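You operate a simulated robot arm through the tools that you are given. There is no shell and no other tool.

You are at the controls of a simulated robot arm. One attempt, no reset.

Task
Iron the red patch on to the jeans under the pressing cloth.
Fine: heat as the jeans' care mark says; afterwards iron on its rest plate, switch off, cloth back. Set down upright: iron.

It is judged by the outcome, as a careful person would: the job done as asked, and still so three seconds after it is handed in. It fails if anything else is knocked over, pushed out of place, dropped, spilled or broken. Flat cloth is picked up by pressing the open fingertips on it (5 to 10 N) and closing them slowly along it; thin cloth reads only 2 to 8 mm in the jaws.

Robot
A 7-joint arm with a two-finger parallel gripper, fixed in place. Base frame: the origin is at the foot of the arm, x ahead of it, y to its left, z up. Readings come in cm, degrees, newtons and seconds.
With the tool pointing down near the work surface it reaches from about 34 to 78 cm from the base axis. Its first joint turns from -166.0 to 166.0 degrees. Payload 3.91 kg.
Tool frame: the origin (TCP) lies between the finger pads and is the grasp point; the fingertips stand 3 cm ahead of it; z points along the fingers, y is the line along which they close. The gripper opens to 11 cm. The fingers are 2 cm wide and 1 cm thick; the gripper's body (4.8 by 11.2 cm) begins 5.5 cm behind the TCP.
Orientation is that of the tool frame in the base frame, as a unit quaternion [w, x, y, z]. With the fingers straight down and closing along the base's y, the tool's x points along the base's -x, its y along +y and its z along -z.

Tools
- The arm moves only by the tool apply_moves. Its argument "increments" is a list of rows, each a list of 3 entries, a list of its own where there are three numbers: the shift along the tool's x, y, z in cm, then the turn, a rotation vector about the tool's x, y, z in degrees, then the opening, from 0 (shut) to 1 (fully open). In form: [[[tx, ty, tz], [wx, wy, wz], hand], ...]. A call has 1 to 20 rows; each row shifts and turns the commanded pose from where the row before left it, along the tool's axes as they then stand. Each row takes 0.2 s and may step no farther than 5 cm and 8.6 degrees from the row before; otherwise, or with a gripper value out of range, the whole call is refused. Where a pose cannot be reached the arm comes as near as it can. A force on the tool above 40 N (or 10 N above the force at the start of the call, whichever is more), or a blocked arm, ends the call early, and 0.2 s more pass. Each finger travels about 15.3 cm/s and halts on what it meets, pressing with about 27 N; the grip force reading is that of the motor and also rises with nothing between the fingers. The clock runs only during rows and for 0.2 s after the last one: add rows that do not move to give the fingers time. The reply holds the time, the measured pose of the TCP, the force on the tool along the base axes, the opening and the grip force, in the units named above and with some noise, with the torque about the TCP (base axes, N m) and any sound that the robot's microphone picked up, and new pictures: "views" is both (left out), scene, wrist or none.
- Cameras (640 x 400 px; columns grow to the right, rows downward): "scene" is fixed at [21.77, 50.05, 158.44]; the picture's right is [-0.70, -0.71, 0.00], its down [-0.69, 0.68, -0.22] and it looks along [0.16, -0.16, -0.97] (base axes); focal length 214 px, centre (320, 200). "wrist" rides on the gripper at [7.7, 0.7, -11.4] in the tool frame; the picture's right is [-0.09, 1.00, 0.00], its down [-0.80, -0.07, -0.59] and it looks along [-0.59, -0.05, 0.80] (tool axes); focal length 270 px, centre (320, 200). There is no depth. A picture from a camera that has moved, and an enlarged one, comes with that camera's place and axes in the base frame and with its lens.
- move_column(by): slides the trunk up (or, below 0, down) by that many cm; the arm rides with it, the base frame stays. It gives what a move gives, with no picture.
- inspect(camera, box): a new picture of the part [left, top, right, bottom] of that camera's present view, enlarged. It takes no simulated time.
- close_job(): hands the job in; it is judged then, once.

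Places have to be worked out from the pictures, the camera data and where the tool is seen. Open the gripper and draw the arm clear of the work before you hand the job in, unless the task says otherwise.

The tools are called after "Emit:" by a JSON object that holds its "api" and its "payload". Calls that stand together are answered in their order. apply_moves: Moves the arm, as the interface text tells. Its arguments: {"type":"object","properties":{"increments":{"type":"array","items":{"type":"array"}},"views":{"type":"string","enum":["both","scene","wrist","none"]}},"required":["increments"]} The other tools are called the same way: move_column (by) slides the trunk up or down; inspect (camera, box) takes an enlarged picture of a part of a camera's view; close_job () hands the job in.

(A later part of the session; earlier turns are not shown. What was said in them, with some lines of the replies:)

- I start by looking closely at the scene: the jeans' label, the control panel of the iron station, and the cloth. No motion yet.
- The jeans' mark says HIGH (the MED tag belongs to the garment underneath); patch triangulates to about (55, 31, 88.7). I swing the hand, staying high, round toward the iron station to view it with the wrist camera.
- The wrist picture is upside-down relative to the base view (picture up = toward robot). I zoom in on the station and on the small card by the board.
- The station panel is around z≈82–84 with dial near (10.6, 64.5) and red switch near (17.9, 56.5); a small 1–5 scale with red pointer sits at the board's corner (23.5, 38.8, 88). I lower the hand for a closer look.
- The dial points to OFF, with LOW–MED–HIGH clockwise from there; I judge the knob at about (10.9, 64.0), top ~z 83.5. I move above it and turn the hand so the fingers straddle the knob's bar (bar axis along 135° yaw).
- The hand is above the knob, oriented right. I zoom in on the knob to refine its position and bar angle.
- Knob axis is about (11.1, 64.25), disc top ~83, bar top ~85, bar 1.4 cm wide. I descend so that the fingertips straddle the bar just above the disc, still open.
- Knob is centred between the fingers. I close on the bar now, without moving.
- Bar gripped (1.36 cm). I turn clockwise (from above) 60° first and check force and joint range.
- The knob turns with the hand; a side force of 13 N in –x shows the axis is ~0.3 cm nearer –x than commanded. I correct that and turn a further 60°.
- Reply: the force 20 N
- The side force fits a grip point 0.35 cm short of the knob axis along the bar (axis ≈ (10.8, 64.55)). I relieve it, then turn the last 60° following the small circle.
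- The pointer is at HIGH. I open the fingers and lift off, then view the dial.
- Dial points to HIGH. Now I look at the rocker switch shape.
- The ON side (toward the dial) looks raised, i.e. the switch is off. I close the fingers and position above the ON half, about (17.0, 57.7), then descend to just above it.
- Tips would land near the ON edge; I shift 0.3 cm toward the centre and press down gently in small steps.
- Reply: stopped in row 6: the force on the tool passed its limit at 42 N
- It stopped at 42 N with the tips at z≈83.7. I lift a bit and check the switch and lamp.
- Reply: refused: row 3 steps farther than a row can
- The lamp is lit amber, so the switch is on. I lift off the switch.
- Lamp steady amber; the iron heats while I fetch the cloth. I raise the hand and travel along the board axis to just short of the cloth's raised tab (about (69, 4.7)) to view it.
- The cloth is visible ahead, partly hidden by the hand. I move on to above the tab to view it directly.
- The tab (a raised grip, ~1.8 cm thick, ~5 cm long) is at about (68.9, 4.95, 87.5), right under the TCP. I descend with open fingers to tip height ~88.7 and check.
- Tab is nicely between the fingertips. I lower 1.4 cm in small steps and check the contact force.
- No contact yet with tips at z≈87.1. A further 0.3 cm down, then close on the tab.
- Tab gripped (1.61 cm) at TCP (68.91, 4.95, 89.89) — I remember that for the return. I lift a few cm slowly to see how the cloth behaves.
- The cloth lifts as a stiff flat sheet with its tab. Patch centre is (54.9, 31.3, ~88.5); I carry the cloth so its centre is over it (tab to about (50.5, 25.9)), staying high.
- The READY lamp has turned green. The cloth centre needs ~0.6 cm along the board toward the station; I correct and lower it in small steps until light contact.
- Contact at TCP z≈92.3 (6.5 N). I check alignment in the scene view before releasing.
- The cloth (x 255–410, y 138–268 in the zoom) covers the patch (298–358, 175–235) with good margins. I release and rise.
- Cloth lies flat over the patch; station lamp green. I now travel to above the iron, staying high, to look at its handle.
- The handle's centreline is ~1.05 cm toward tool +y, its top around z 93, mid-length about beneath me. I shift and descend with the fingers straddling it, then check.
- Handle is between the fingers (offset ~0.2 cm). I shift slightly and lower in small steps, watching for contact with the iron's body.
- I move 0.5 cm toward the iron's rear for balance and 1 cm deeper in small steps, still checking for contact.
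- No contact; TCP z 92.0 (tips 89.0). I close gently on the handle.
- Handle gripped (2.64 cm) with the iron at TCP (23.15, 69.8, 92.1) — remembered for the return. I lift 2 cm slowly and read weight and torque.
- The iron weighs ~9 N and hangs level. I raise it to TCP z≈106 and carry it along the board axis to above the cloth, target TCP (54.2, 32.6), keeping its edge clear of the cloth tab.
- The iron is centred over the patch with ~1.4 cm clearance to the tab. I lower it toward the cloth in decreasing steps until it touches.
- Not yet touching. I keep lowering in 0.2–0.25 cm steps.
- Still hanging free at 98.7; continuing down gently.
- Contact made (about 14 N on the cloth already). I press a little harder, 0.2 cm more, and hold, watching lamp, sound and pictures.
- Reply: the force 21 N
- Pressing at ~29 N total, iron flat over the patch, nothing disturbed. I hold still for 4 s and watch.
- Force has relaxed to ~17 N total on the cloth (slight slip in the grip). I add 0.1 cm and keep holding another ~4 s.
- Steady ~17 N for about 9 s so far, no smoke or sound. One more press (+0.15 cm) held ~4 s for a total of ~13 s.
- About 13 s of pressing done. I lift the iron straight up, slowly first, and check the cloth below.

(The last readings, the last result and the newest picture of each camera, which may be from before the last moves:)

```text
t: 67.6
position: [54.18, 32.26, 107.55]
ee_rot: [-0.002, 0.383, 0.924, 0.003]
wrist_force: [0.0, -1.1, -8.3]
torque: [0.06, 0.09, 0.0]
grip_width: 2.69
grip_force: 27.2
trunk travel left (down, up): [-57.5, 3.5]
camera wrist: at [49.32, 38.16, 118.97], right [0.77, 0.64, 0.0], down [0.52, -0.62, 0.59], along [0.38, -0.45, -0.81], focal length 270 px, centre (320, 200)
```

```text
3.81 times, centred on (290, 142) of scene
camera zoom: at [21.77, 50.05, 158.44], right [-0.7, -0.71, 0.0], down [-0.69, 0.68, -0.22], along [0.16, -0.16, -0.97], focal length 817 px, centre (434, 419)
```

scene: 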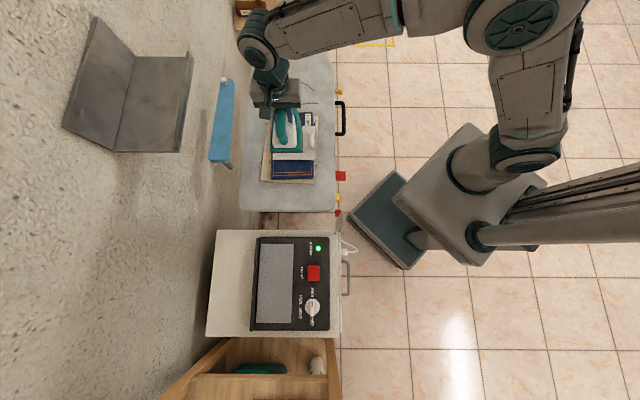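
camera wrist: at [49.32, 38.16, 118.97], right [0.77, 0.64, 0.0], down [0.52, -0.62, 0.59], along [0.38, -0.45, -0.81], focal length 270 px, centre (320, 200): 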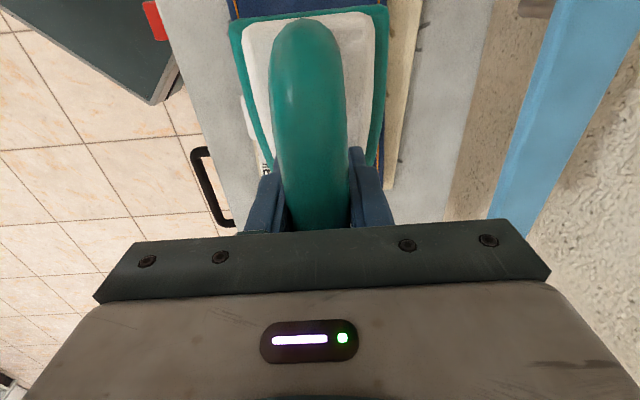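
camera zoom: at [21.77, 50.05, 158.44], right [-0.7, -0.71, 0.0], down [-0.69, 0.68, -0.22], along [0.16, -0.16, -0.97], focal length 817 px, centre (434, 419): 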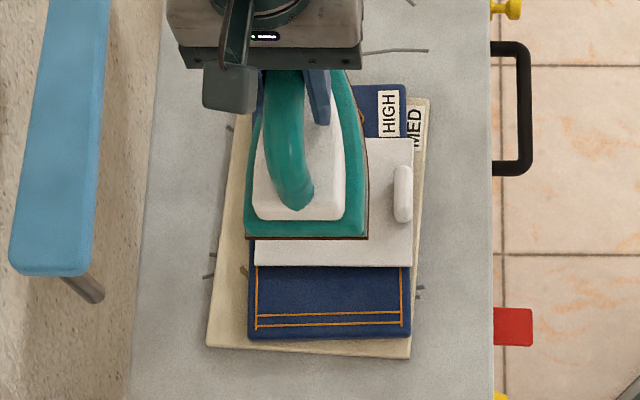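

The cloth stayed put. I carry the iron back along the reverse path to above its rest plate.

Emit:
{"api": "apply_moves", "payload": {"increments": [[[2, 0.25, 0], [0, 0, 0], 0.0], [[3.5, 0.35, 0], [0, 0, 0], 0.0], [[4, 0.4, 0], [0, 0, 0], 0.0], [[4, 0.4, 0], [0, 0, 0], 0.0], [[4, 0.4, 0], [0, 0, 0], 0.0], [[4, 0.4, 0], [0, 0, 0], 0.0], [[4, 0.4, 0], [0, 0, 0], 0.0], [[4, 0.4, 0], [0, 0, 0], 0.0], [[4, 0.4, 0], [0, 0, 0], 0.0], [[4, 0.4, 0], [0, 0, 0], 0.0], [[4, 0.4, 0], [0, 0, 0], 0.0], [[4, 0.4, 0], [0, 0, 0], 0.0], [[2, 0.1, 0], [0, 0, 0], 0.0], [[1, 0, 0], [0, 0, 0], 0.0], [[0, 0, 0], [0, 0, 0], 0.0]]}}

Emit:
{"api": "inspect", "payload": {"camera": "scene", "box": [200, 225, 360, 345]}}

Emit:
{"api": "inspect", "payload": {"camera": "scene", "box": [230, 90, 350, 195]}}

```text
t: 70.8
position: [23.24, 69.88, 107.56]
ee_rot: [-0.001, 0.381, 0.925, 0.003]
wrist_force: [-0.2, 1.0, -8.9]
torque: [0.04, 0.06, -0.04]
grip_width: 2.68
grip_force: 26.6
trunk travel left (down, up): [-57.5, 3.5]
camera wrist: at [18.25, 75.76, 119.0], right [0.77, 0.64, 0.0], down [0.52, -0.62, 0.59], along [0.38, -0.45, -0.81], focal length 270 px, centre (320, 200)
```

scene: 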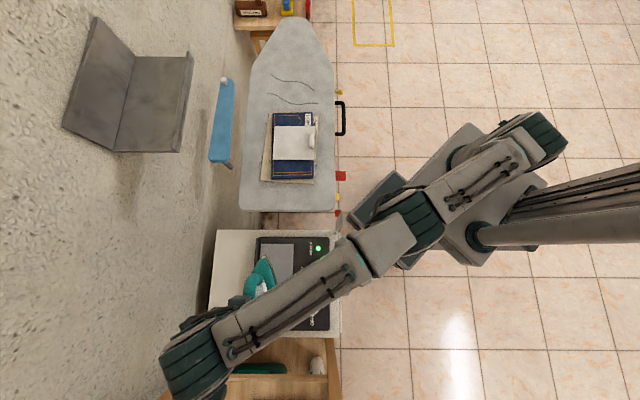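
wrist: 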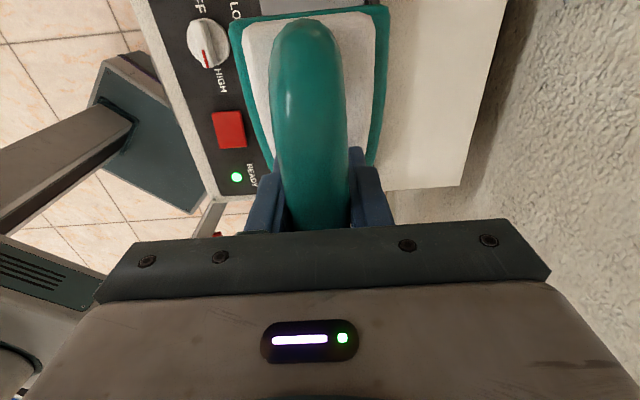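

```text
3.33 times, centred on (280, 285) of scene
camera zoom: at [21.77, 50.05, 158.44], right [-0.7, -0.71, 0.0], down [-0.69, 0.68, -0.22], along [0.16, -0.16, -0.97], focal length 715 px, centre (453, -83)
```

zoom: 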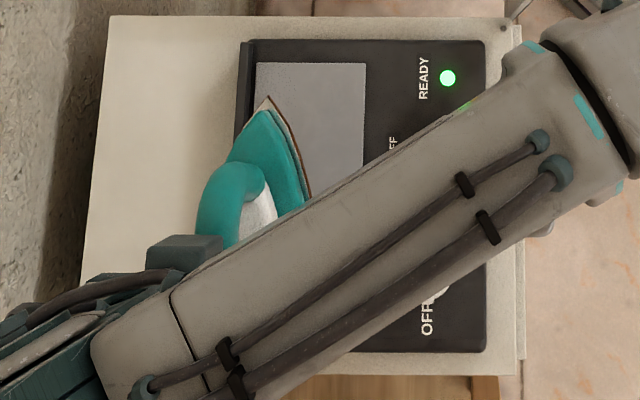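

```text
3.81 times, centred on (290, 142) of scene
camera zoom: at [21.77, 50.05, 158.44], right [-0.7, -0.71, 0.0], down [-0.69, 0.68, -0.22], along [0.16, -0.16, -0.97], focal length 817 px, centre (434, 419)
```

zoom: 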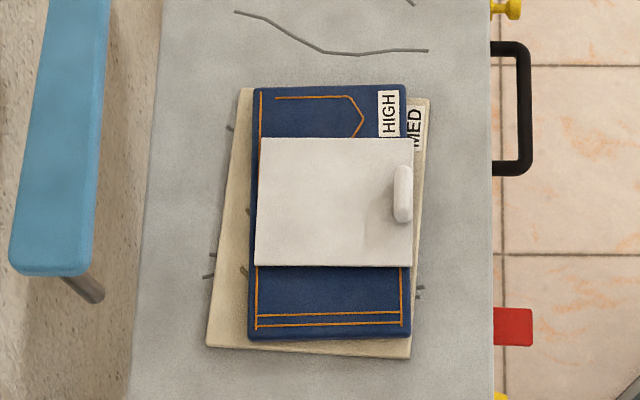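

I lower the iron onto its rest plate: fast to 3 cm above, then small steps to contact.

Emit:
{"api": "apply_moves", "payload": {"increments": [[[0, 0, 4], [0, 0, 0], 0.0], [[0, 0, 4], [0, 0, 0], 0.0], [[0, 0, 3], [0, 0, 0], 0.0], [[0, 0, 2], [0, 0, 0], 0.0], [[0, 0, 0.8], [0, 0, 0], 0.0], [[0, 0, 0], [0, 0, 0], 0.0]]}}

Emit:
{"api": "inspect", "payload": {"camera": "scene", "box": [200, 225, 360, 345]}}

```text
t: 72.2
position: [23.19, 69.96, 93.99]
ee_rot: [-0.001, 0.382, 0.924, 0.003]
wrist_force: [0.5, 0.3, -9.7]
torque: [0.12, 0.08, 0.0]
grip_width: 2.69
grip_force: 27.5
trunk travel left (down, up): [-57.5, 3.5]
camera wrist: at [18.24, 75.82, 105.29], right [0.76, 0.64, 0.0], down [0.52, -0.62, 0.59], along [0.38, -0.45, -0.81], focal length 270 px, centre (320, 200)
```

scene: 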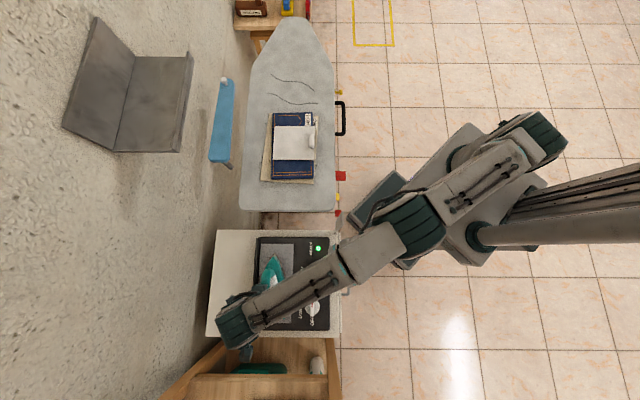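
wrist: 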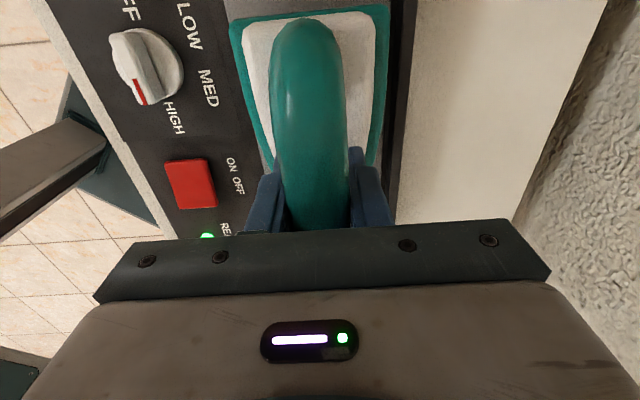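

```text
3.33 times, centred on (280, 285) of scene
camera zoom: at [21.77, 50.05, 158.44], right [-0.7, -0.71, 0.0], down [-0.69, 0.68, -0.22], along [0.16, -0.16, -0.97], focal length 715 px, centre (453, -83)
```

zoom: 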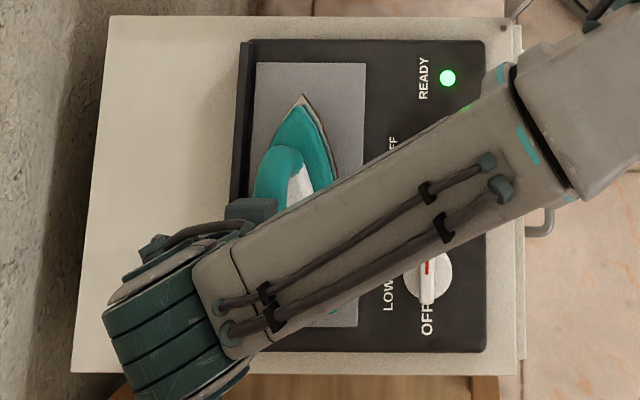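

Iron is aligned as before except ~0.3 cm farther out; I shift back that much and lower in small steps to contact.

Emit:
{"api": "apply_moves", "payload": {"increments": [[[0, -0.3, 0.5], [0, 0, 0], 0.0], [[0, 0, 0.5], [0, 0, 0], 0.0], [[0, 0, 0.4], [0, 0, 0], 0.0], [[0, 0, 0.3], [0, 0, 0], 0.0], [[0, 0, 0.2], [0, 0, 0], 0.0], [[0, 0, 0], [0, 0, 0], 0.0]], "views": "none"}}

```text
t: 73.6
position: [22.9, 69.88, 92.12]
ee_rot: [0.0, 0.381, 0.924, 0.004]
wrist_force: [0.3, -0.5, -8.6]
torque: [0.13, 0.07, -0.01]
grip_width: 2.68
grip_force: 27.1
trunk travel left (down, up): [-57.5, 3.5]
```

Still hanging at 92.1 (the grip slid ~0.4 cm lower on the handle). I go on down in 0.15 cm steps.

Emit:
{"api": "apply_moves", "payload": {"increments": [[[0, 0, 0.15], [0, 0, 0], 0.0], [[0, 0, 0.15], [0, 0, 0], 0.0], [[0, 0, 0.1], [0, 0, 0], 0.0], [[0, 0, 0], [0, 0, 0], 0.0]], "views": "none"}}

```text
t: 74.6
position: [23.03, 69.87, 91.73]
ee_rot: [-0.001, 0.381, 0.925, 0.004]
wrist_force: [-0.4, 0.6, -6.3]
torque: [0.19, 0.13, 0.01]
grip_width: 2.68
grip_force: 27.2
trunk travel left (down, up): [-57.5, 3.5]
```

Touching begins (-6.3 N). A bit more to transfer the weight.

Emit:
{"api": "apply_moves", "payload": {"increments": [[[0, 0, 0.1], [0, 0, 0], 0.0], [[0, 0, 0.1], [0, 0, 0], 0.0], [[0, 0, 0], [0, 0, 0], 0.0]], "views": "wrist"}}

```text
t: 75.4
position: [22.94, 69.92, 91.72]
ee_rot: [-0.001, 0.382, 0.924, 0.004]
wrist_force: [1.1, 0.5, 3.8]
torque: [0.6, 0.6, 0.03]
grip_width: 2.72
grip_force: 27.1
trunk travel left (down, up): [-57.5, 3.5]
camera wrist: at [18.05, 75.61, 103.0], right [0.77, 0.64, 0.01], down [0.52, -0.62, 0.59], along [0.38, -0.45, -0.81], focal length 270 px, centre (320, 200)
```

wrist: 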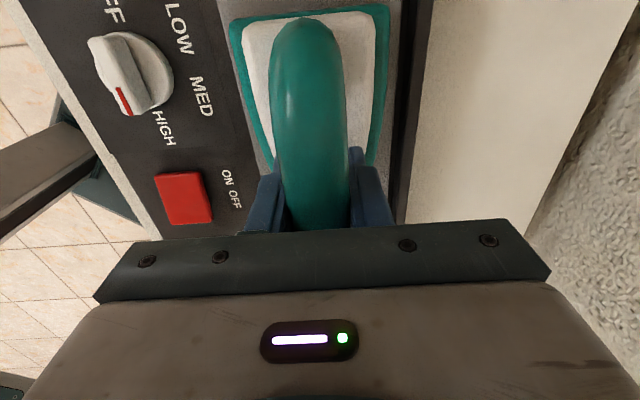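

Torque shows the heel touching first (nose a touch high). I lower 0.15 cm more so it rotates flat before releasing.

Emit:
{"api": "apply_moves", "payload": {"increments": [[[0, 0, 0.1], [0, 0, 0], 0.0], [[0, 0, 0.05], [0, 0, 0], 0.0], [[0, 0, 0], [0, 0, 0], 0.0]], "views": "none"}}

```text
t: 76.2
position: [22.95, 69.87, 91.57]
ee_rot: [-0.001, 0.382, 0.924, 0.006]
wrist_force: [3.0, 5.2, 16.8]
torque: [-0.18, -0.09, 0.07]
grip_width: 2.66
grip_force: 26.7
trunk travel left (down, up): [-57.5, 3.5]
```

Now seated flat (torque gone). I relieve the pressure slightly, open the fingers slowly, and rise.

Emit:
{"api": "apply_moves", "payload": {"increments": [[[0, 0, -0.12], [0, 0, 0], 0.0], [[0, 0, 0], [0, 0, 0], 0.26], [[0, 0, 0], [0, 0, 0], 0.32], [[0, 0, 0], [0, 0, 0], 0.45], [[0, 0, 0], [0, 0, 0], 0.6], [[0, 0, -1], [0, 0, 0], 0.6], [[0, 0, -3], [0, 0, 0], 0.6], [[0, 0, -4], [0, 0, 0], 0.6], [[0, 0, -4], [0, 0, 0], 0.6], [[0, 0, 0], [0, 0, 0], 0.6]]}}

Emit:
{"api": "inspect", "payload": {"camera": "wrist", "box": [180, 0, 480, 235]}}

```text
t: 78.4
position: [23.05, 69.72, 103.34]
ee_rot: [-0.001, 0.381, 0.925, 0.003]
wrist_force: [0.3, 0.4, 0.3]
torque: [0.02, 0.03, -0.01]
grip_width: 6.57
grip_force: 0.0
trunk travel left (down, up): [-57.5, 3.5]
camera wrist: at [18.01, 75.48, 114.84], right [0.76, 0.64, 0.01], down [0.52, -0.62, 0.59], along [0.38, -0.45, -0.81], focal length 270 px, centre (320, 200)
```

scene: 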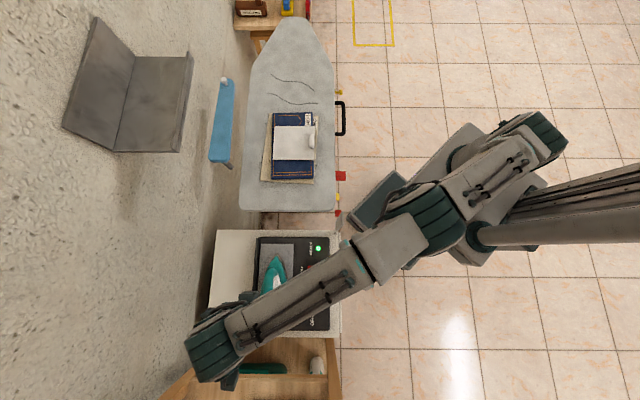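
wrist: 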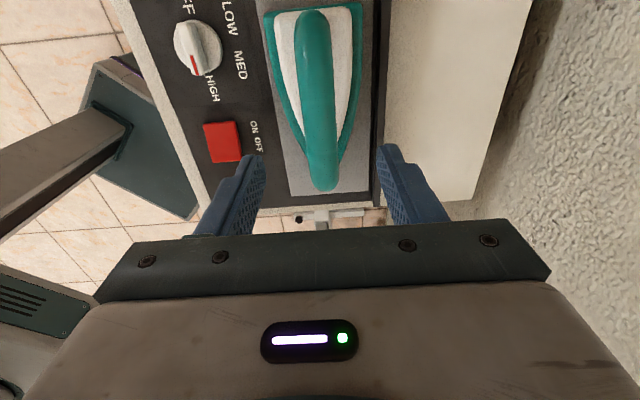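

```text
1.70 times, centred on (330, 118) of wrist
camera zoom: at [18.01, 75.48, 114.84], right [0.76, 0.64, 0.01], down [0.52, -0.62, 0.59], along [0.38, -0.45, -0.81], focal length 460 px, centre (303, 340)
```

zoom: 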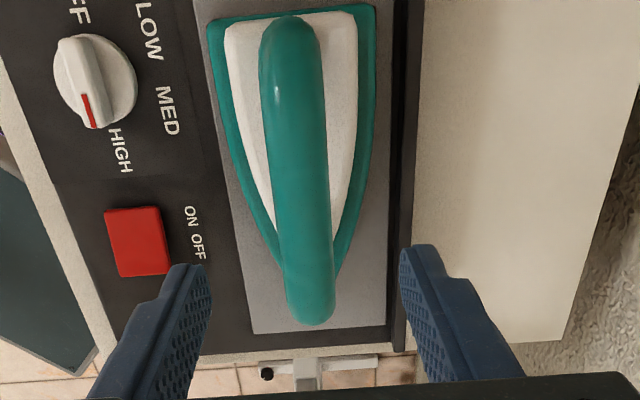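

The iron sits flat on its plate. Now I close the fingers and go over the OFF half of the red switch, about (18.95, 55.8), and come down to just above it.

Emit:
{"api": "apply_moves", "payload": {"increments": [[[-1.72, -3.19, 0], [0, 0, 0], 0.3], [[-1.72, -3.19, 0], [0, 0, 0], 0.1], [[-1.72, -3.19, 0], [0, 0, 0], 0.0], [[-1.72, -3.19, 0], [0, 0, 0], 0.0], [[0, 0, 4], [0, 0, 0], 0.0], [[0, 0, 4], [0, 0, 0], 0.0], [[0, 0, 4], [0, 0, 0], 0.0], [[0, 0, 2.5], [0, 0, 0], 0.0], [[0, 0, 0], [0, 0, 0], 0.0]]}}

Emit:
{"api": "inspect", "payload": {"camera": "wrist", "box": [260, 80, 400, 240]}}

Emit:
{"api": "inspect", "payload": {"camera": "scene", "box": [200, 225, 360, 345]}}

```text
t: 80.4
position: [18.81, 55.87, 88.75]
ee_rot: [-0.001, 0.381, 0.925, 0.004]
wrist_force: [-0.2, -0.5, 0.3]
torque: [-0.01, 0.03, -0.04]
grip_width: 0.04
grip_force: 27.3
trunk travel left (down, up): [-57.5, 3.5]
camera wrist: at [13.92, 61.67, 100.21], right [0.76, 0.64, 0.01], down [0.52, -0.62, 0.59], along [0.38, -0.45, -0.81], focal length 270 px, centre (320, 200)
```

scene: 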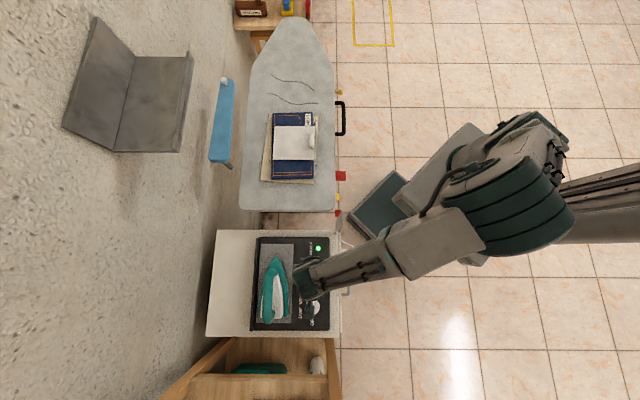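
wrist: 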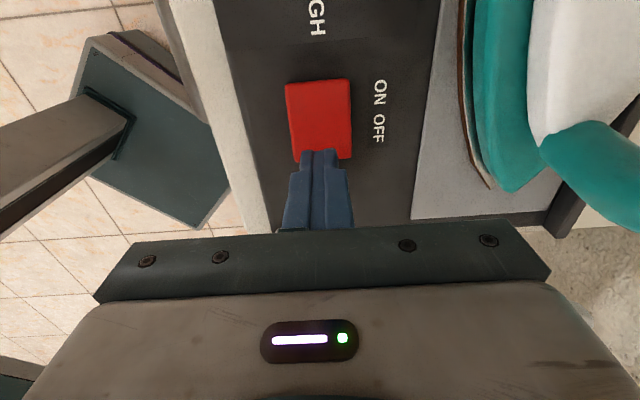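

```text
2.50 times, centred on (330, 160) of wrist
camera zoom: at [13.92, 61.67, 100.21], right [0.76, 0.64, 0.01], down [0.52, -0.62, 0.59], along [0.38, -0.45, -0.81], focal length 676 px, centre (295, 300)
```

zoom: 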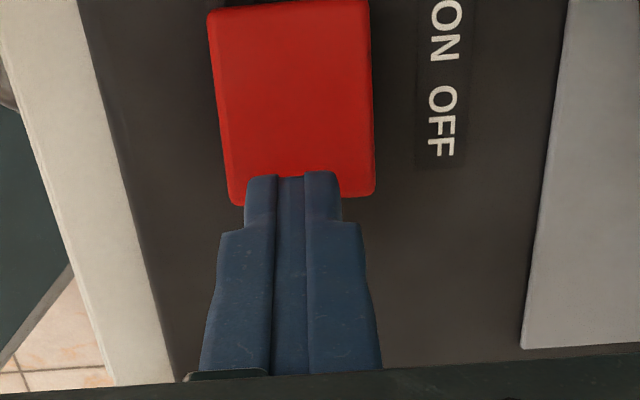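

```text
3.33 times, centred on (280, 285) of scene
camera zoom: at [21.77, 50.05, 158.44], right [-0.7, -0.71, 0.0], down [-0.69, 0.68, -0.22], along [0.16, -0.16, -0.97], focal length 715 px, centre (453, -83)
```

zoom: 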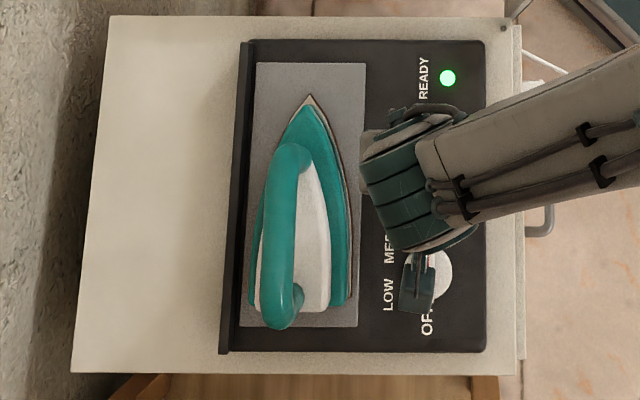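

Tips are over the OFF half. I press down in small steps, watching the lamp.

Emit:
{"api": "apply_moves", "payload": {"increments": [[[0, 0, 0.8], [0, 0, 0], 0.0], [[0, 0, 0.5], [0, 0, 0], 0.0], [[0, 0, 0.3], [0, 0, 0], 0.0], [[0, 0, 0.2], [0, 0, 0], 0.0], [[0, 0, 0.2], [0, 0, 0], 0.0]], "views": "none"}}

Emit:
{"api": "inspect", "payload": {"camera": "scene", "box": [290, 230, 340, 300]}}

```text
t: 81.6
position: [18.79, 55.84, 86.84]
ee_rot: [-0.001, 0.382, 0.924, 0.003]
wrist_force: [0.1, -1.2, 0.8]
torque: [0.02, -0.02, -0.01]
grip_width: 0.0
grip_force: 26.8
trunk travel left (down, up): [-57.5, 3.5]
```

```text
5.71 times, centred on (315, 265) of scene
camera zoom: at [21.77, 50.05, 158.44], right [-0.7, -0.71, 0.0], down [-0.69, 0.68, -0.22], along [0.16, -0.16, -0.97], focal length 1226 px, centre (349, -171)
```

zoom: 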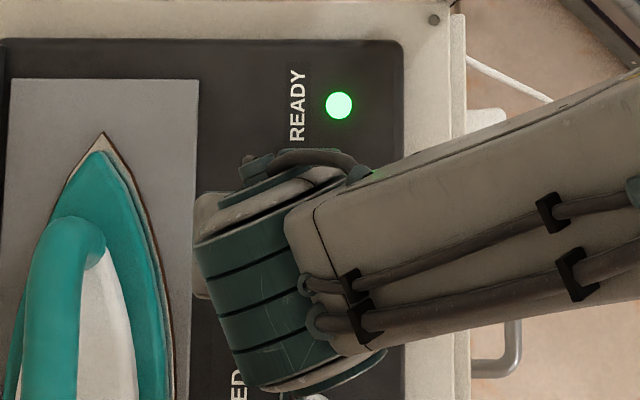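

Barely touching so far; pressing on in small steps.

Emit:
{"api": "apply_moves", "payload": {"increments": [[[0, 0, 0.15], [0, 0, 0], 0.0], [[0, 0, 0.15], [0, 0, 0], 0.0], [[0, 0, 0.15], [0, 0, 0], 0.0], [[0, 0, 0.15], [0, 0, 0], 0.0]], "views": "wrist"}}

Emit:
{"api": "inspect", "payload": {"camera": "scene", "box": [290, 230, 340, 300]}}

```text
t: 82.6
position: [18.86, 55.78, 86.66]
ee_rot: [-0.001, 0.381, 0.924, 0.006]
wrist_force: [1.7, -11.2, 30.2]
torque: [-0.11, 0.2, 0.08]
grip_width: 0.0
grip_force: 27.2
trunk travel left (down, up): [-57.5, 3.5]
camera wrist: at [13.98, 61.53, 98.01], right [0.77, 0.64, 0.01], down [0.52, -0.62, 0.59], along [0.38, -0.44, -0.81], focal length 270 px, centre (320, 200)
```

wrist: 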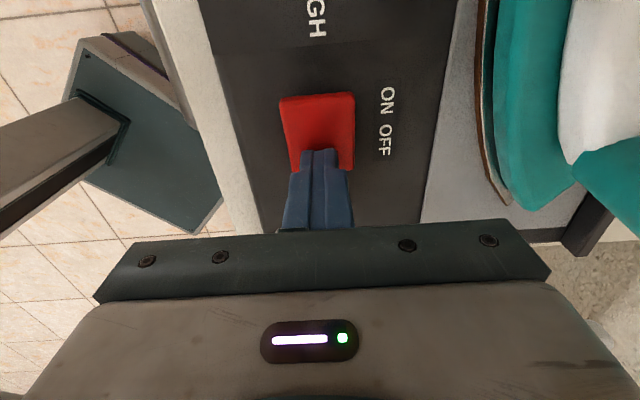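

```text
5.71 times, centred on (315, 265) of scene
camera zoom: at [21.77, 50.05, 158.44], right [-0.7, -0.71, 0.0], down [-0.69, 0.68, -0.22], along [0.16, -0.16, -0.97], focal length 1226 px, centre (349, -171)
```

zoom: 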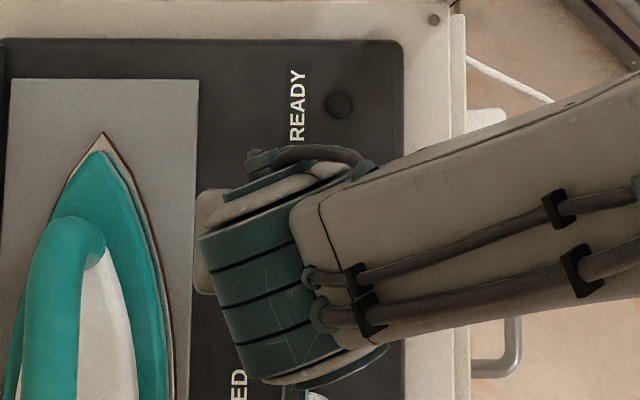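

Lamp is out – switched off. I lift clear and travel back to above the cloth's tab at about (50, 26).

Emit:
{"api": "apply_moves", "payload": {"increments": [[[0, 0, -2], [0, 0, 0], 0.0], [[0, 0, -4], [0, 0, 0], 0.0], [[0, 0, -4], [0, 0, 0], 0.1], [[0, 0, -4], [0, 0, 0], 0.3], [[0, 0, -4], [0, 0, 0], 0.45], [[-4.3, 0.1, 0], [0, 0, 0], 0.45], [[-4.3, 0.1, 0], [0, 0, 0], 0.45], [[-4.3, 0.1, 0], [0, 0, 0], 0.45], [[-4.3, 0.1, 0], [0, 0, 0], 0.45], [[-4.3, 0.1, 0], [0, 0, 0], 0.45], [[-4.3, 0.1, 0], [0, 0, 0], 0.45], [[-4.3, 0.1, 0], [0, 0, 0], 0.45], [[-4.3, 0.1, 0], [0, 0, 0], 0.45], [[-4.3, 0.1, 0], [0, 0, 0], 0.45], [[-4.3, 0.1, 0], [0, 0, 0], 0.45], [[0, 0, 0], [0, 0, 0], 0.45]]}}

Emit:
{"api": "inspect", "payload": {"camera": "wrist", "box": [220, 20, 480, 230]}}

Emit:
{"api": "inspect", "payload": {"camera": "scene", "box": [200, 225, 360, 345]}}

```text
t: 86.0
position: [49.91, 26.3, 104.11]
ee_rot: [0.0, 0.381, 0.925, 0.004]
wrist_force: [0.4, -0.4, 0.6]
torque: [-0.01, -0.02, 0.01]
grip_width: 4.96
grip_force: 0.2
trunk travel left (down, up): [-57.5, 3.5]
camera wrist: at [44.98, 32.01, 115.4], right [0.76, 0.64, 0.01], down [0.52, -0.62, 0.59], along [0.38, -0.45, -0.81], focal length 270 px, centre (320, 200)
```

scene: 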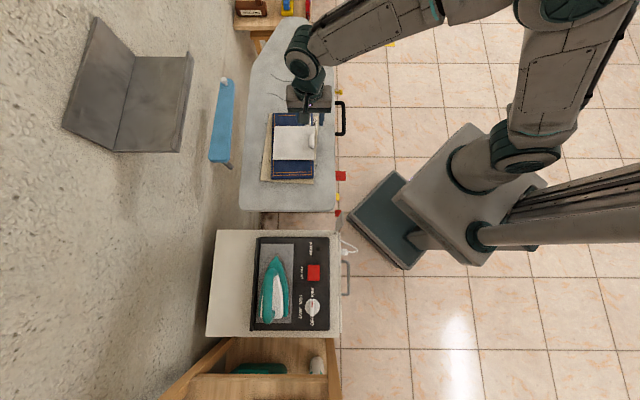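
wrist: 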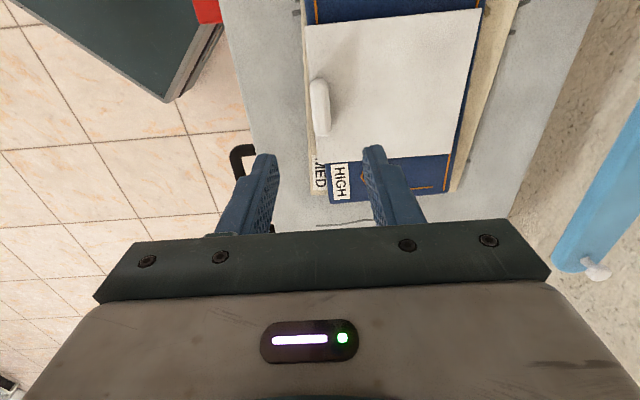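

```text
1.90 times, centred on (350, 125) of wrist
camera zoom: at [44.98, 32.01, 115.4], right [0.76, 0.64, 0.01], down [0.52, -0.62, 0.59], along [0.38, -0.45, -0.81], focal length 515 px, centre (263, 343)
```

zoom: 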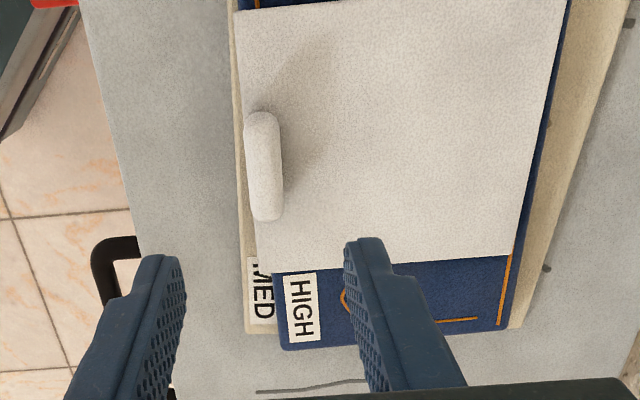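

```text
3.33 times, centred on (280, 285) of scene
camera zoom: at [21.77, 50.05, 158.44], right [-0.7, -0.71, 0.0], down [-0.69, 0.68, -0.22], along [0.16, -0.16, -0.97], focal length 715 px, centre (453, -83)
```

zoom: 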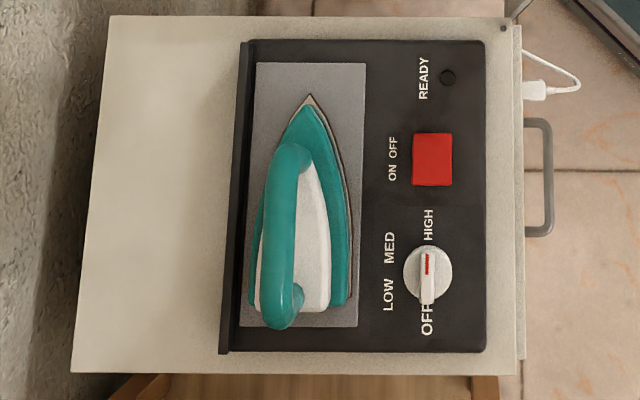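

Lamp dark, iron on its plate. The tab is at about (50.05, 26.1); I align, descend with open fingers and grip it.

Emit:
{"api": "apply_moves", "payload": {"increments": [[[-0.2, 0, 4], [0, 0, 0], 0.45], [[0, 0, 4], [0, 0, 0], 0.45], [[0, 0, 2], [0, 0, 0], 0.45], [[0, 0, 0.8], [0, 0, 0], 0.45], [[0, 0, 0.5], [0, 0, 0], 0.45], [[0, 0, 0.2], [0, 0, 0], 0.45], [[0, 0, 0], [0, 0, 0], 0.45]], "views": "wrist"}}

Emit:
{"api": "inspect", "payload": {"camera": "wrist", "box": [220, 80, 440, 240]}}

```text
t: 87.6
position: [50.17, 26.17, 92.58]
ee_rot: [-0.002, 0.381, 0.924, 0.004]
wrist_force: [0.0, -0.7, -0.6]
torque: [0.01, 0.04, -0.01]
grip_width: 4.95
grip_force: 0.1
trunk travel left (down, up): [-57.5, 3.5]
camera wrist: at [45.22, 31.92, 103.95], right [0.76, 0.64, 0.01], down [0.52, -0.62, 0.59], along [0.38, -0.45, -0.81], focal length 270 px, centre (320, 200)
```

wrist: 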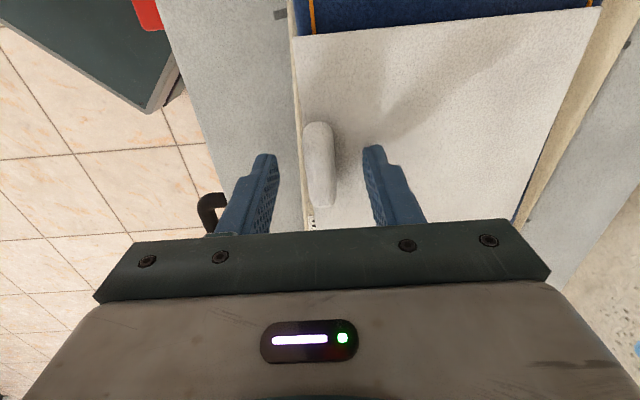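

```text
2.50 times, centred on (330, 160) of wrist
camera zoom: at [45.22, 31.92, 103.95], right [0.76, 0.64, 0.01], down [0.52, -0.62, 0.59], along [0.38, -0.45, -0.81], focal length 676 px, centre (295, 300)
```

zoom: 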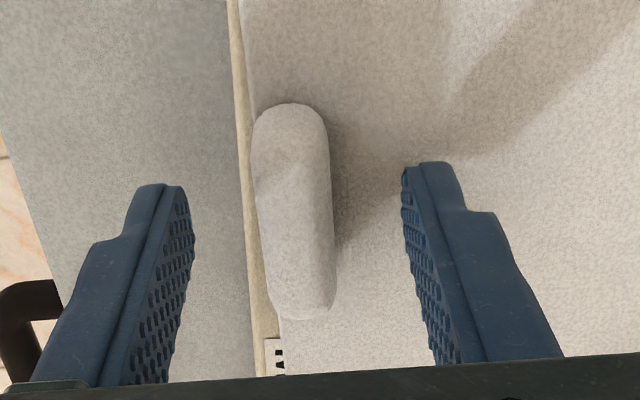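

The tab sits in the fingers as it did at first pick-up. I close on it.

Emit:
{"api": "apply_moves", "payload": {"increments": [[[0, 0, 0.1], [0, 0, 0], 0.3], [[0, 0, 0], [0, 0, 0], 0.2], [[0, 0, 0], [0, 0, 0], 0.1], [[0, 0, 0], [0, 0, 0], 0.0], [[0, 0, 0], [0, 0, 0], 0.0]], "views": "wrist"}}

```text
t: 88.8
position: [50.05, 26.24, 92.46]
ee_rot: [-0.002, 0.381, 0.925, 0.003]
wrist_force: [-0.6, 0.3, 0.5]
torque: [-0.04, 0.02, 0.0]
grip_width: 1.59
grip_force: 27.2
trunk travel left (down, up): [-57.5, 3.5]
camera wrist: at [45.23, 31.93, 103.88], right [0.76, 0.64, 0.01], down [0.52, -0.62, 0.59], along [0.38, -0.45, -0.81], focal length 270 px, centre (320, 200)
```

wrist: 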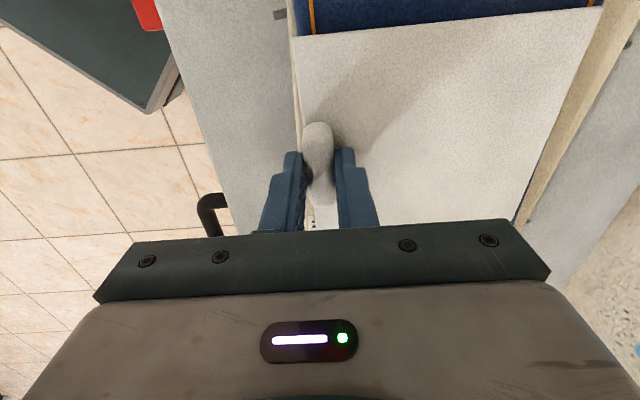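

Gripped (1.59 cm). I lift the cloth gently straight up and look at the patch underneath.

Emit:
{"api": "apply_moves", "payload": {"increments": [[[0, 0, -0.5], [0, 0, 0], 0.0], [[0, 0, -1], [0, 0, 0], 0.0], [[0, 0, -2], [0, 0, 0], 0.0], [[0, 0, -3], [0, 0, 0], 0.0], [[-4, 0, 0], [0, 0, 0], 0.0], [[-4, 0, 0], [0, 0, 0], 0.0], [[-4, 0, 0], [0, 0, 0], 0.0], [[0, 0, 0], [0, 0, 0], 0.0]]}}

Emit:
{"api": "inspect", "payload": {"camera": "scene", "box": [230, 90, 350, 195]}}

```text
t: 90.6
position: [58.59, 17.68, 98.83]
ee_rot: [-0.002, 0.381, 0.925, 0.003]
wrist_force: [1.0, 0.5, -0.7]
torque: [-0.04, 0.05, 0.01]
grip_width: 1.61
grip_force: 26.8
trunk travel left (down, up): [-57.5, 3.5]
camera wrist: at [53.66, 23.43, 110.26], right [0.76, 0.64, 0.01], down [0.52, -0.62, 0.59], along [0.38, -0.45, -0.81], focal length 270 px, centre (320, 200)
```

scene: 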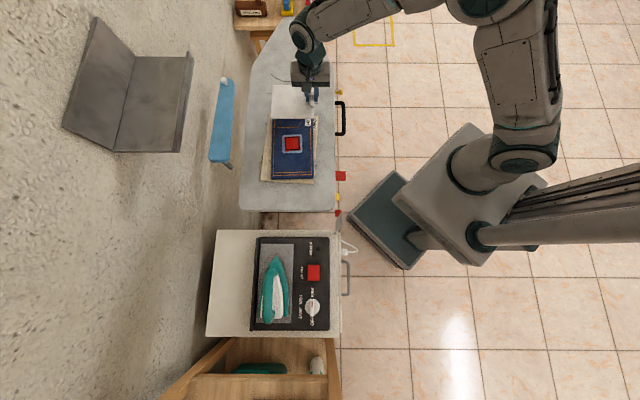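
wrist: 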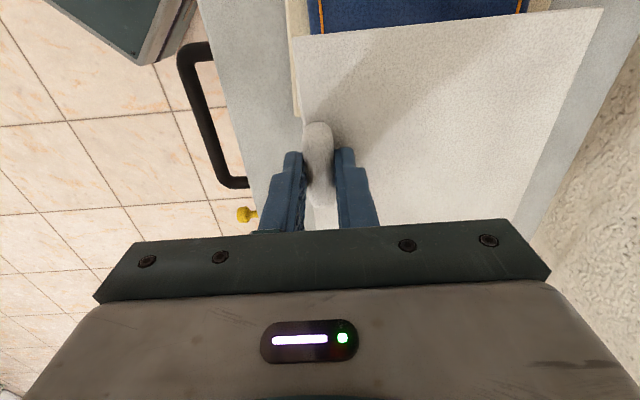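

```text
3.81 times, centred on (290, 142) of scene
camera zoom: at [21.77, 50.05, 158.44], right [-0.7, -0.71, 0.0], down [-0.69, 0.68, -0.22], along [0.16, -0.16, -0.97], focal length 817 px, centre (434, 419)
```

zoom: 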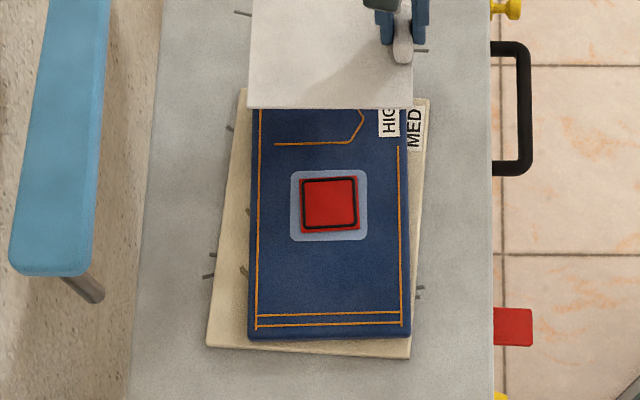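

The patch now shows a distinct outline; I zoom in to inspect it.

Emit:
{"api": "inspect", "payload": {"camera": "scene", "box": [270, 125, 315, 160]}}

```text
11.43 times, centred on (292, 142) of scene
camera zoom: at [21.77, 50.05, 158.44], right [-0.7, -0.71, 0.0], down [-0.69, 0.68, -0.22], along [0.16, -0.16, -0.97], focal length 2451 px, centre (634, 857)
```

zoom: 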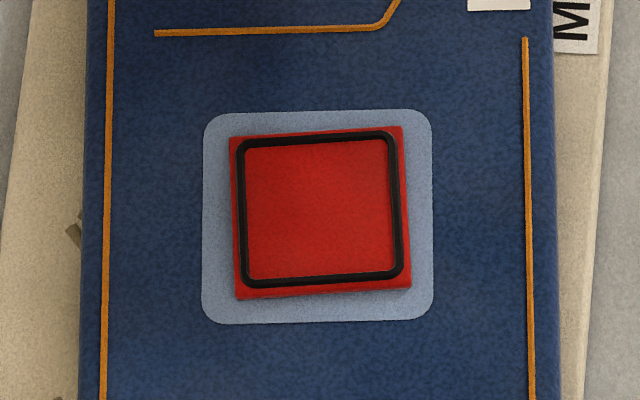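

A clean fused outline, patch in place — bonded. I carry the cloth on to its original place, TCP (68.9, 4.95), staying high.

Emit:
{"api": "apply_moves", "payload": {"increments": [[[-4, -0.45, 0], [0, 0, 0], 0.0], [[-4, -0.45, 0], [0, 0, 0], 0.0], [[-4, -0.45, 0], [0, 0, 0], 0.0], [[-3.3, -0.4, 0], [0, 0, 0], 0.0], [[-1, 0, 0], [0, 0, 0], 0.0], [[0, 0, 3], [0, 0, 0], 0.0], [[0, 0, 2.5], [0, 0, 0], 0.0], [[0, 0, 1.5], [0, 0, 0], 0.0], [[0, 0, 0.7], [0, 0, 0], 0.0], [[0, 0, 0], [0, 0, 0], 0.0]]}}

Emit:
{"api": "inspect", "payload": {"camera": "scene", "box": [230, 10, 360, 100]}}

```text
t: 92.8
position: [68.94, 5.0, 91.1]
ee_rot: [-0.001, 0.381, 0.924, 0.003]
wrist_force: [0.2, 0.4, -0.4]
torque: [-0.03, -0.02, 0.0]
grip_width: 1.61
grip_force: 26.8
trunk travel left (down, up): [-57.5, 3.5]
camera wrist: at [64.07, 10.74, 102.42], right [0.76, 0.64, 0.01], down [0.52, -0.62, 0.59], along [0.38, -0.45, -0.81], focal length 270 px, centre (320, 200)
```

scene: 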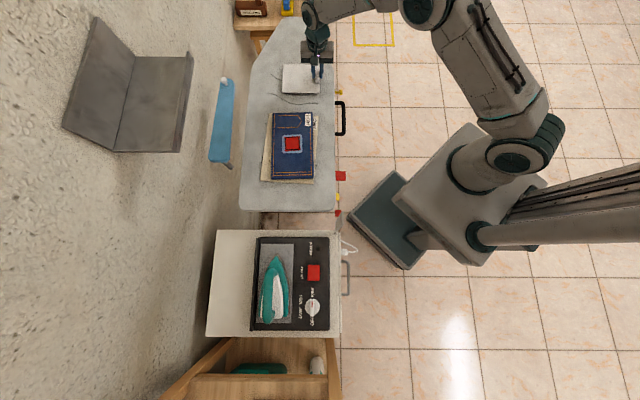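
wrist: 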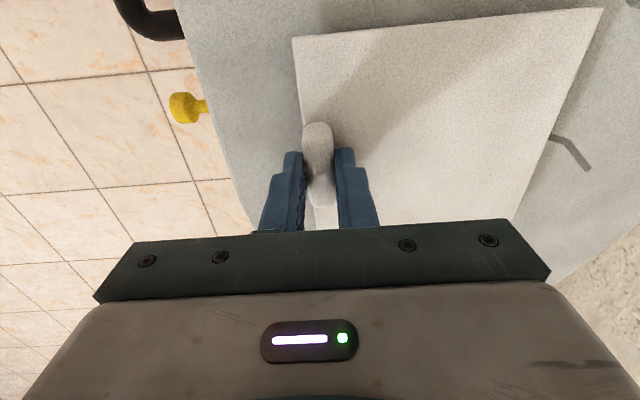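

```text
4.44 times, centred on (295, 55) of scene
camera zoom: at [21.77, 50.05, 158.44], right [-0.7, -0.71, 0.0], down [-0.69, 0.68, -0.22], along [0.16, -0.16, -0.97], focal length 953 px, centre (431, 844)
```

zoom: 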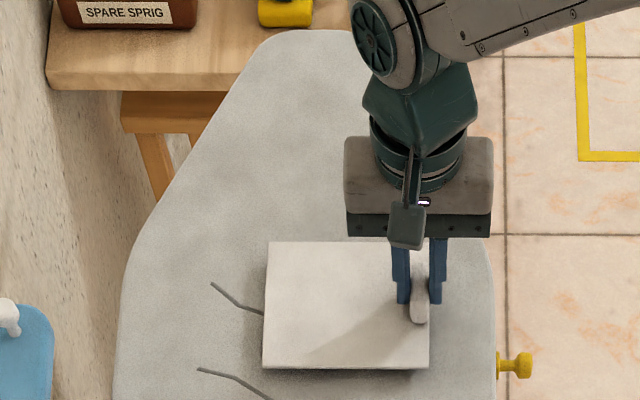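

The cloth matches its original outline except for height. I lower the last ~1.1 cm in small steps to contact.

Emit:
{"api": "apply_moves", "payload": {"increments": [[[0, 0, 0.5], [0, 0, 0], 0.0], [[0, 0, 0.3], [0, 0, 0], 0.0], [[0, 0, 0.2], [0, 0, 0], 0.0], [[0, 0, 0.15], [0, 0, 0], 0.0], [[0, 0, 0], [0, 0, 0], 0.0]], "views": "none"}}

```text
t: 94.0
position: [68.95, 4.96, 89.95]
ee_rot: [-0.001, 0.38, 0.925, 0.004]
wrist_force: [0.4, 0.0, -0.8]
torque: [-0.01, 0.02, -0.01]
grip_width: 1.59
grip_force: 27.2
trunk travel left (down, up): [-57.5, 3.5]
```

No contact yet at the original height (89.95); a little lower until a light touch.

Emit:
{"api": "apply_moves", "payload": {"increments": [[[0, 0, 0.1], [0, 0, 0], 0.0], [[0, 0, 0.1], [0, 0, 0], 0.0], [[0, 0, 0], [0, 0, 0], 0.0]], "views": "none"}}

```text
t: 94.8
position: [68.96, 4.95, 89.98]
ee_rot: [0.0, 0.38, 0.925, 0.004]
wrist_force: [0.5, 0.5, 8.3]
torque: [0.02, 0.16, -0.01]
grip_width: 1.6
grip_force: 27.0
trunk travel left (down, up): [-57.5, 3.5]
```

Contact (8 N). I ease off slightly, open the fingers and rise.

Emit:
{"api": "apply_moves", "payload": {"increments": [[[0, 0, -0.1], [0, 0, 0], 0.0], [[0, 0, 0], [0, 0, 0], 0.18], [[0, 0, 0], [0, 0, 0], 0.25], [[0, 0, 0], [0, 0, 0], 0.4], [[0, 0, -1], [0, 0, 0], 0.4], [[0, 0, -3], [0, 0, 0], 0.4], [[0, 0, -4], [0, 0, 0], 0.4], [[0, 0, -4], [0, 0, 0], 0.4], [[0, 0, -4], [0, 0, 0], 0.4], [[4, 0, -2], [0, 0, 0], 0.5], [[0, 0, 0], [0, 0, 0], 0.5]]}}

Emit:
{"api": "inspect", "payload": {"camera": "scene", "box": [230, 10, 360, 100]}}

```text
t: 97.2
position: [66.14, 7.62, 107.73]
ee_rot: [-0.002, 0.382, 0.924, 0.003]
wrist_force: [0.9, -0.7, -0.1]
torque: [0.01, -0.01, -0.03]
grip_width: 5.53
grip_force: 0.0
trunk travel left (down, up): [-57.5, 3.5]
camera wrist: at [61.27, 13.39, 119.25], right [0.77, 0.64, 0.0], down [0.52, -0.62, 0.59], along [0.38, -0.45, -0.81], focal length 270 px, centre (320, 200)
```

scene: 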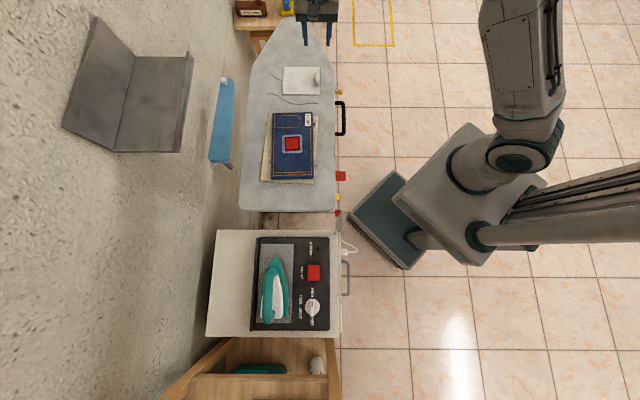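
wrist: 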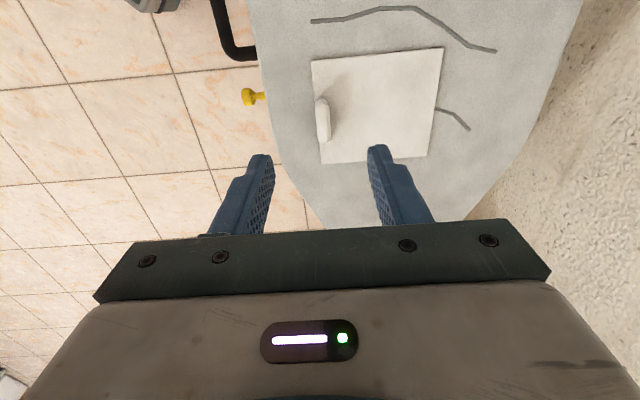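

```text
4.44 times, centred on (295, 55) of scene
camera zoom: at [21.77, 50.05, 158.44], right [-0.7, -0.71, 0.0], down [-0.69, 0.68, -0.22], along [0.16, -0.16, -0.97], focal length 953 px, centre (431, 844)
```

zoom: 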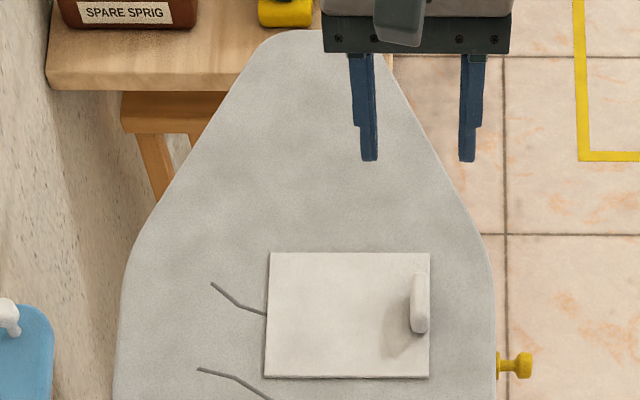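

The cloth is back exactly where it lay, iron on its plate, lamp dark, patch fused. I draw the arm up and back, clear of the board, and take a final look.

Emit:
{"api": "apply_moves", "payload": {"increments": [[[2.6, -3.3, -1.5], [0, 0, 0], 1], [[2.6, -3.3, -1.5], [0, 0, 0], 1], [[2.6, -3.3, -1.5], [0, 0, 0], 1], [[2.6, -3.3, -1.5], [0, 0, 0], 1], [[2.6, -3.3, -1.5], [0, 0, 0], 1], [[0, 0, 0], [0, 0, 0], 1], [[0, 0, 0], [0, 0, 0], 1]], "views": "scene"}}

Emit:
{"api": "inspect", "payload": {"camera": "scene", "box": [200, 200, 360, 345]}}

Emit:
{"api": "inspect", "payload": {"camera": "scene", "box": [220, 50, 360, 210]}}

```text
t: 98.8
position: [45.23, 4.98, 115.4]
ee_rot: [-0.001, 0.381, 0.924, 0.004]
wrist_force: [0.2, 0.8, -0.2]
torque: [0.0, 0.0, 0.01]
grip_width: 11.02
grip_force: 0.1
trunk travel left (down, up): [-57.5, 3.5]
```

scene: 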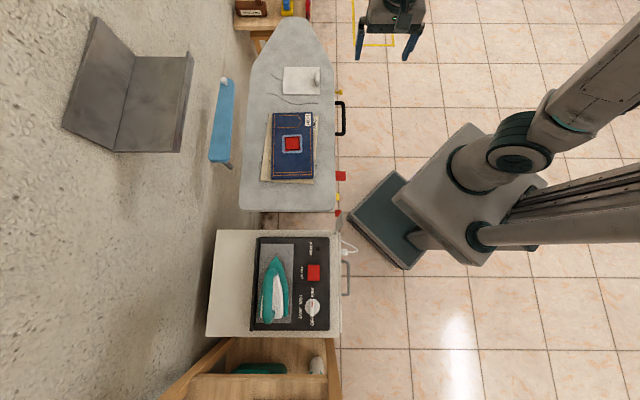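

```text
2.76 times, centred on (280, 272) of scene
camera zoom: at [21.77, 50.05, 158.44], right [-0.7, -0.71, 0.0], down [-0.69, 0.68, -0.22], along [0.16, -0.16, -0.97], focal length 592 px, centre (430, 0)
```

zoom: 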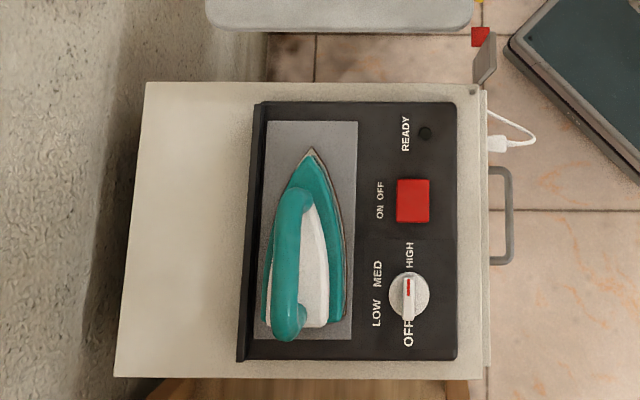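

```text
2.50 times, centred on (290, 130) of scene
camera zoom: at [21.77, 50.05, 158.44], right [-0.7, -0.71, 0.0], down [-0.69, 0.68, -0.22], along [0.16, -0.16, -0.97], focal length 536 px, centre (395, 375)
```

zoom: 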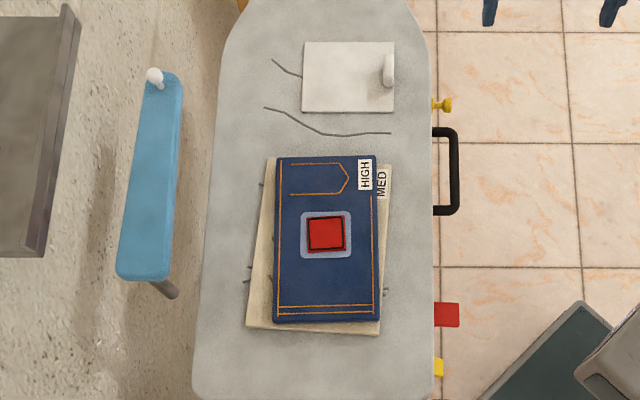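

Everything is in its final state: the patch is fused, the cloth is back, the iron is upright on its plate, the switch is off with the lamp dark, and the arm is clear with the gripper open. I hand the job in.

Emit:
{"api": "close_job", "payload": {}}

```text
The job is handed in.
```

The red patch is ironed on to the jeans, and I have handed the job in. When I lifted the cloth, the patch was in place with a clean fused outline.

- **Heat:** I set the dial to HIGH, as the jeans' care mark says. The MED tag belongs to the garment underneath.
- **Pressing:** Once the lamp showed ready, I pressed through the cloth for about 13 seconds. The force was roughly 29 N at first and settled to about 17 N as the handle slipped slightly in the grip. I saw no smoke or scorching.
- **Iron:** It is upright and flat on its rest plate, where it started.
- **Switch:** It is off and the lamp is dark. I left the heat dial at HIGH rather than turning it back to its own OFF position.
- **Cloth:** It is back where it lay at the start.

Nothing else was moved or knocked. The gripper is open and the arm is clear of the board.
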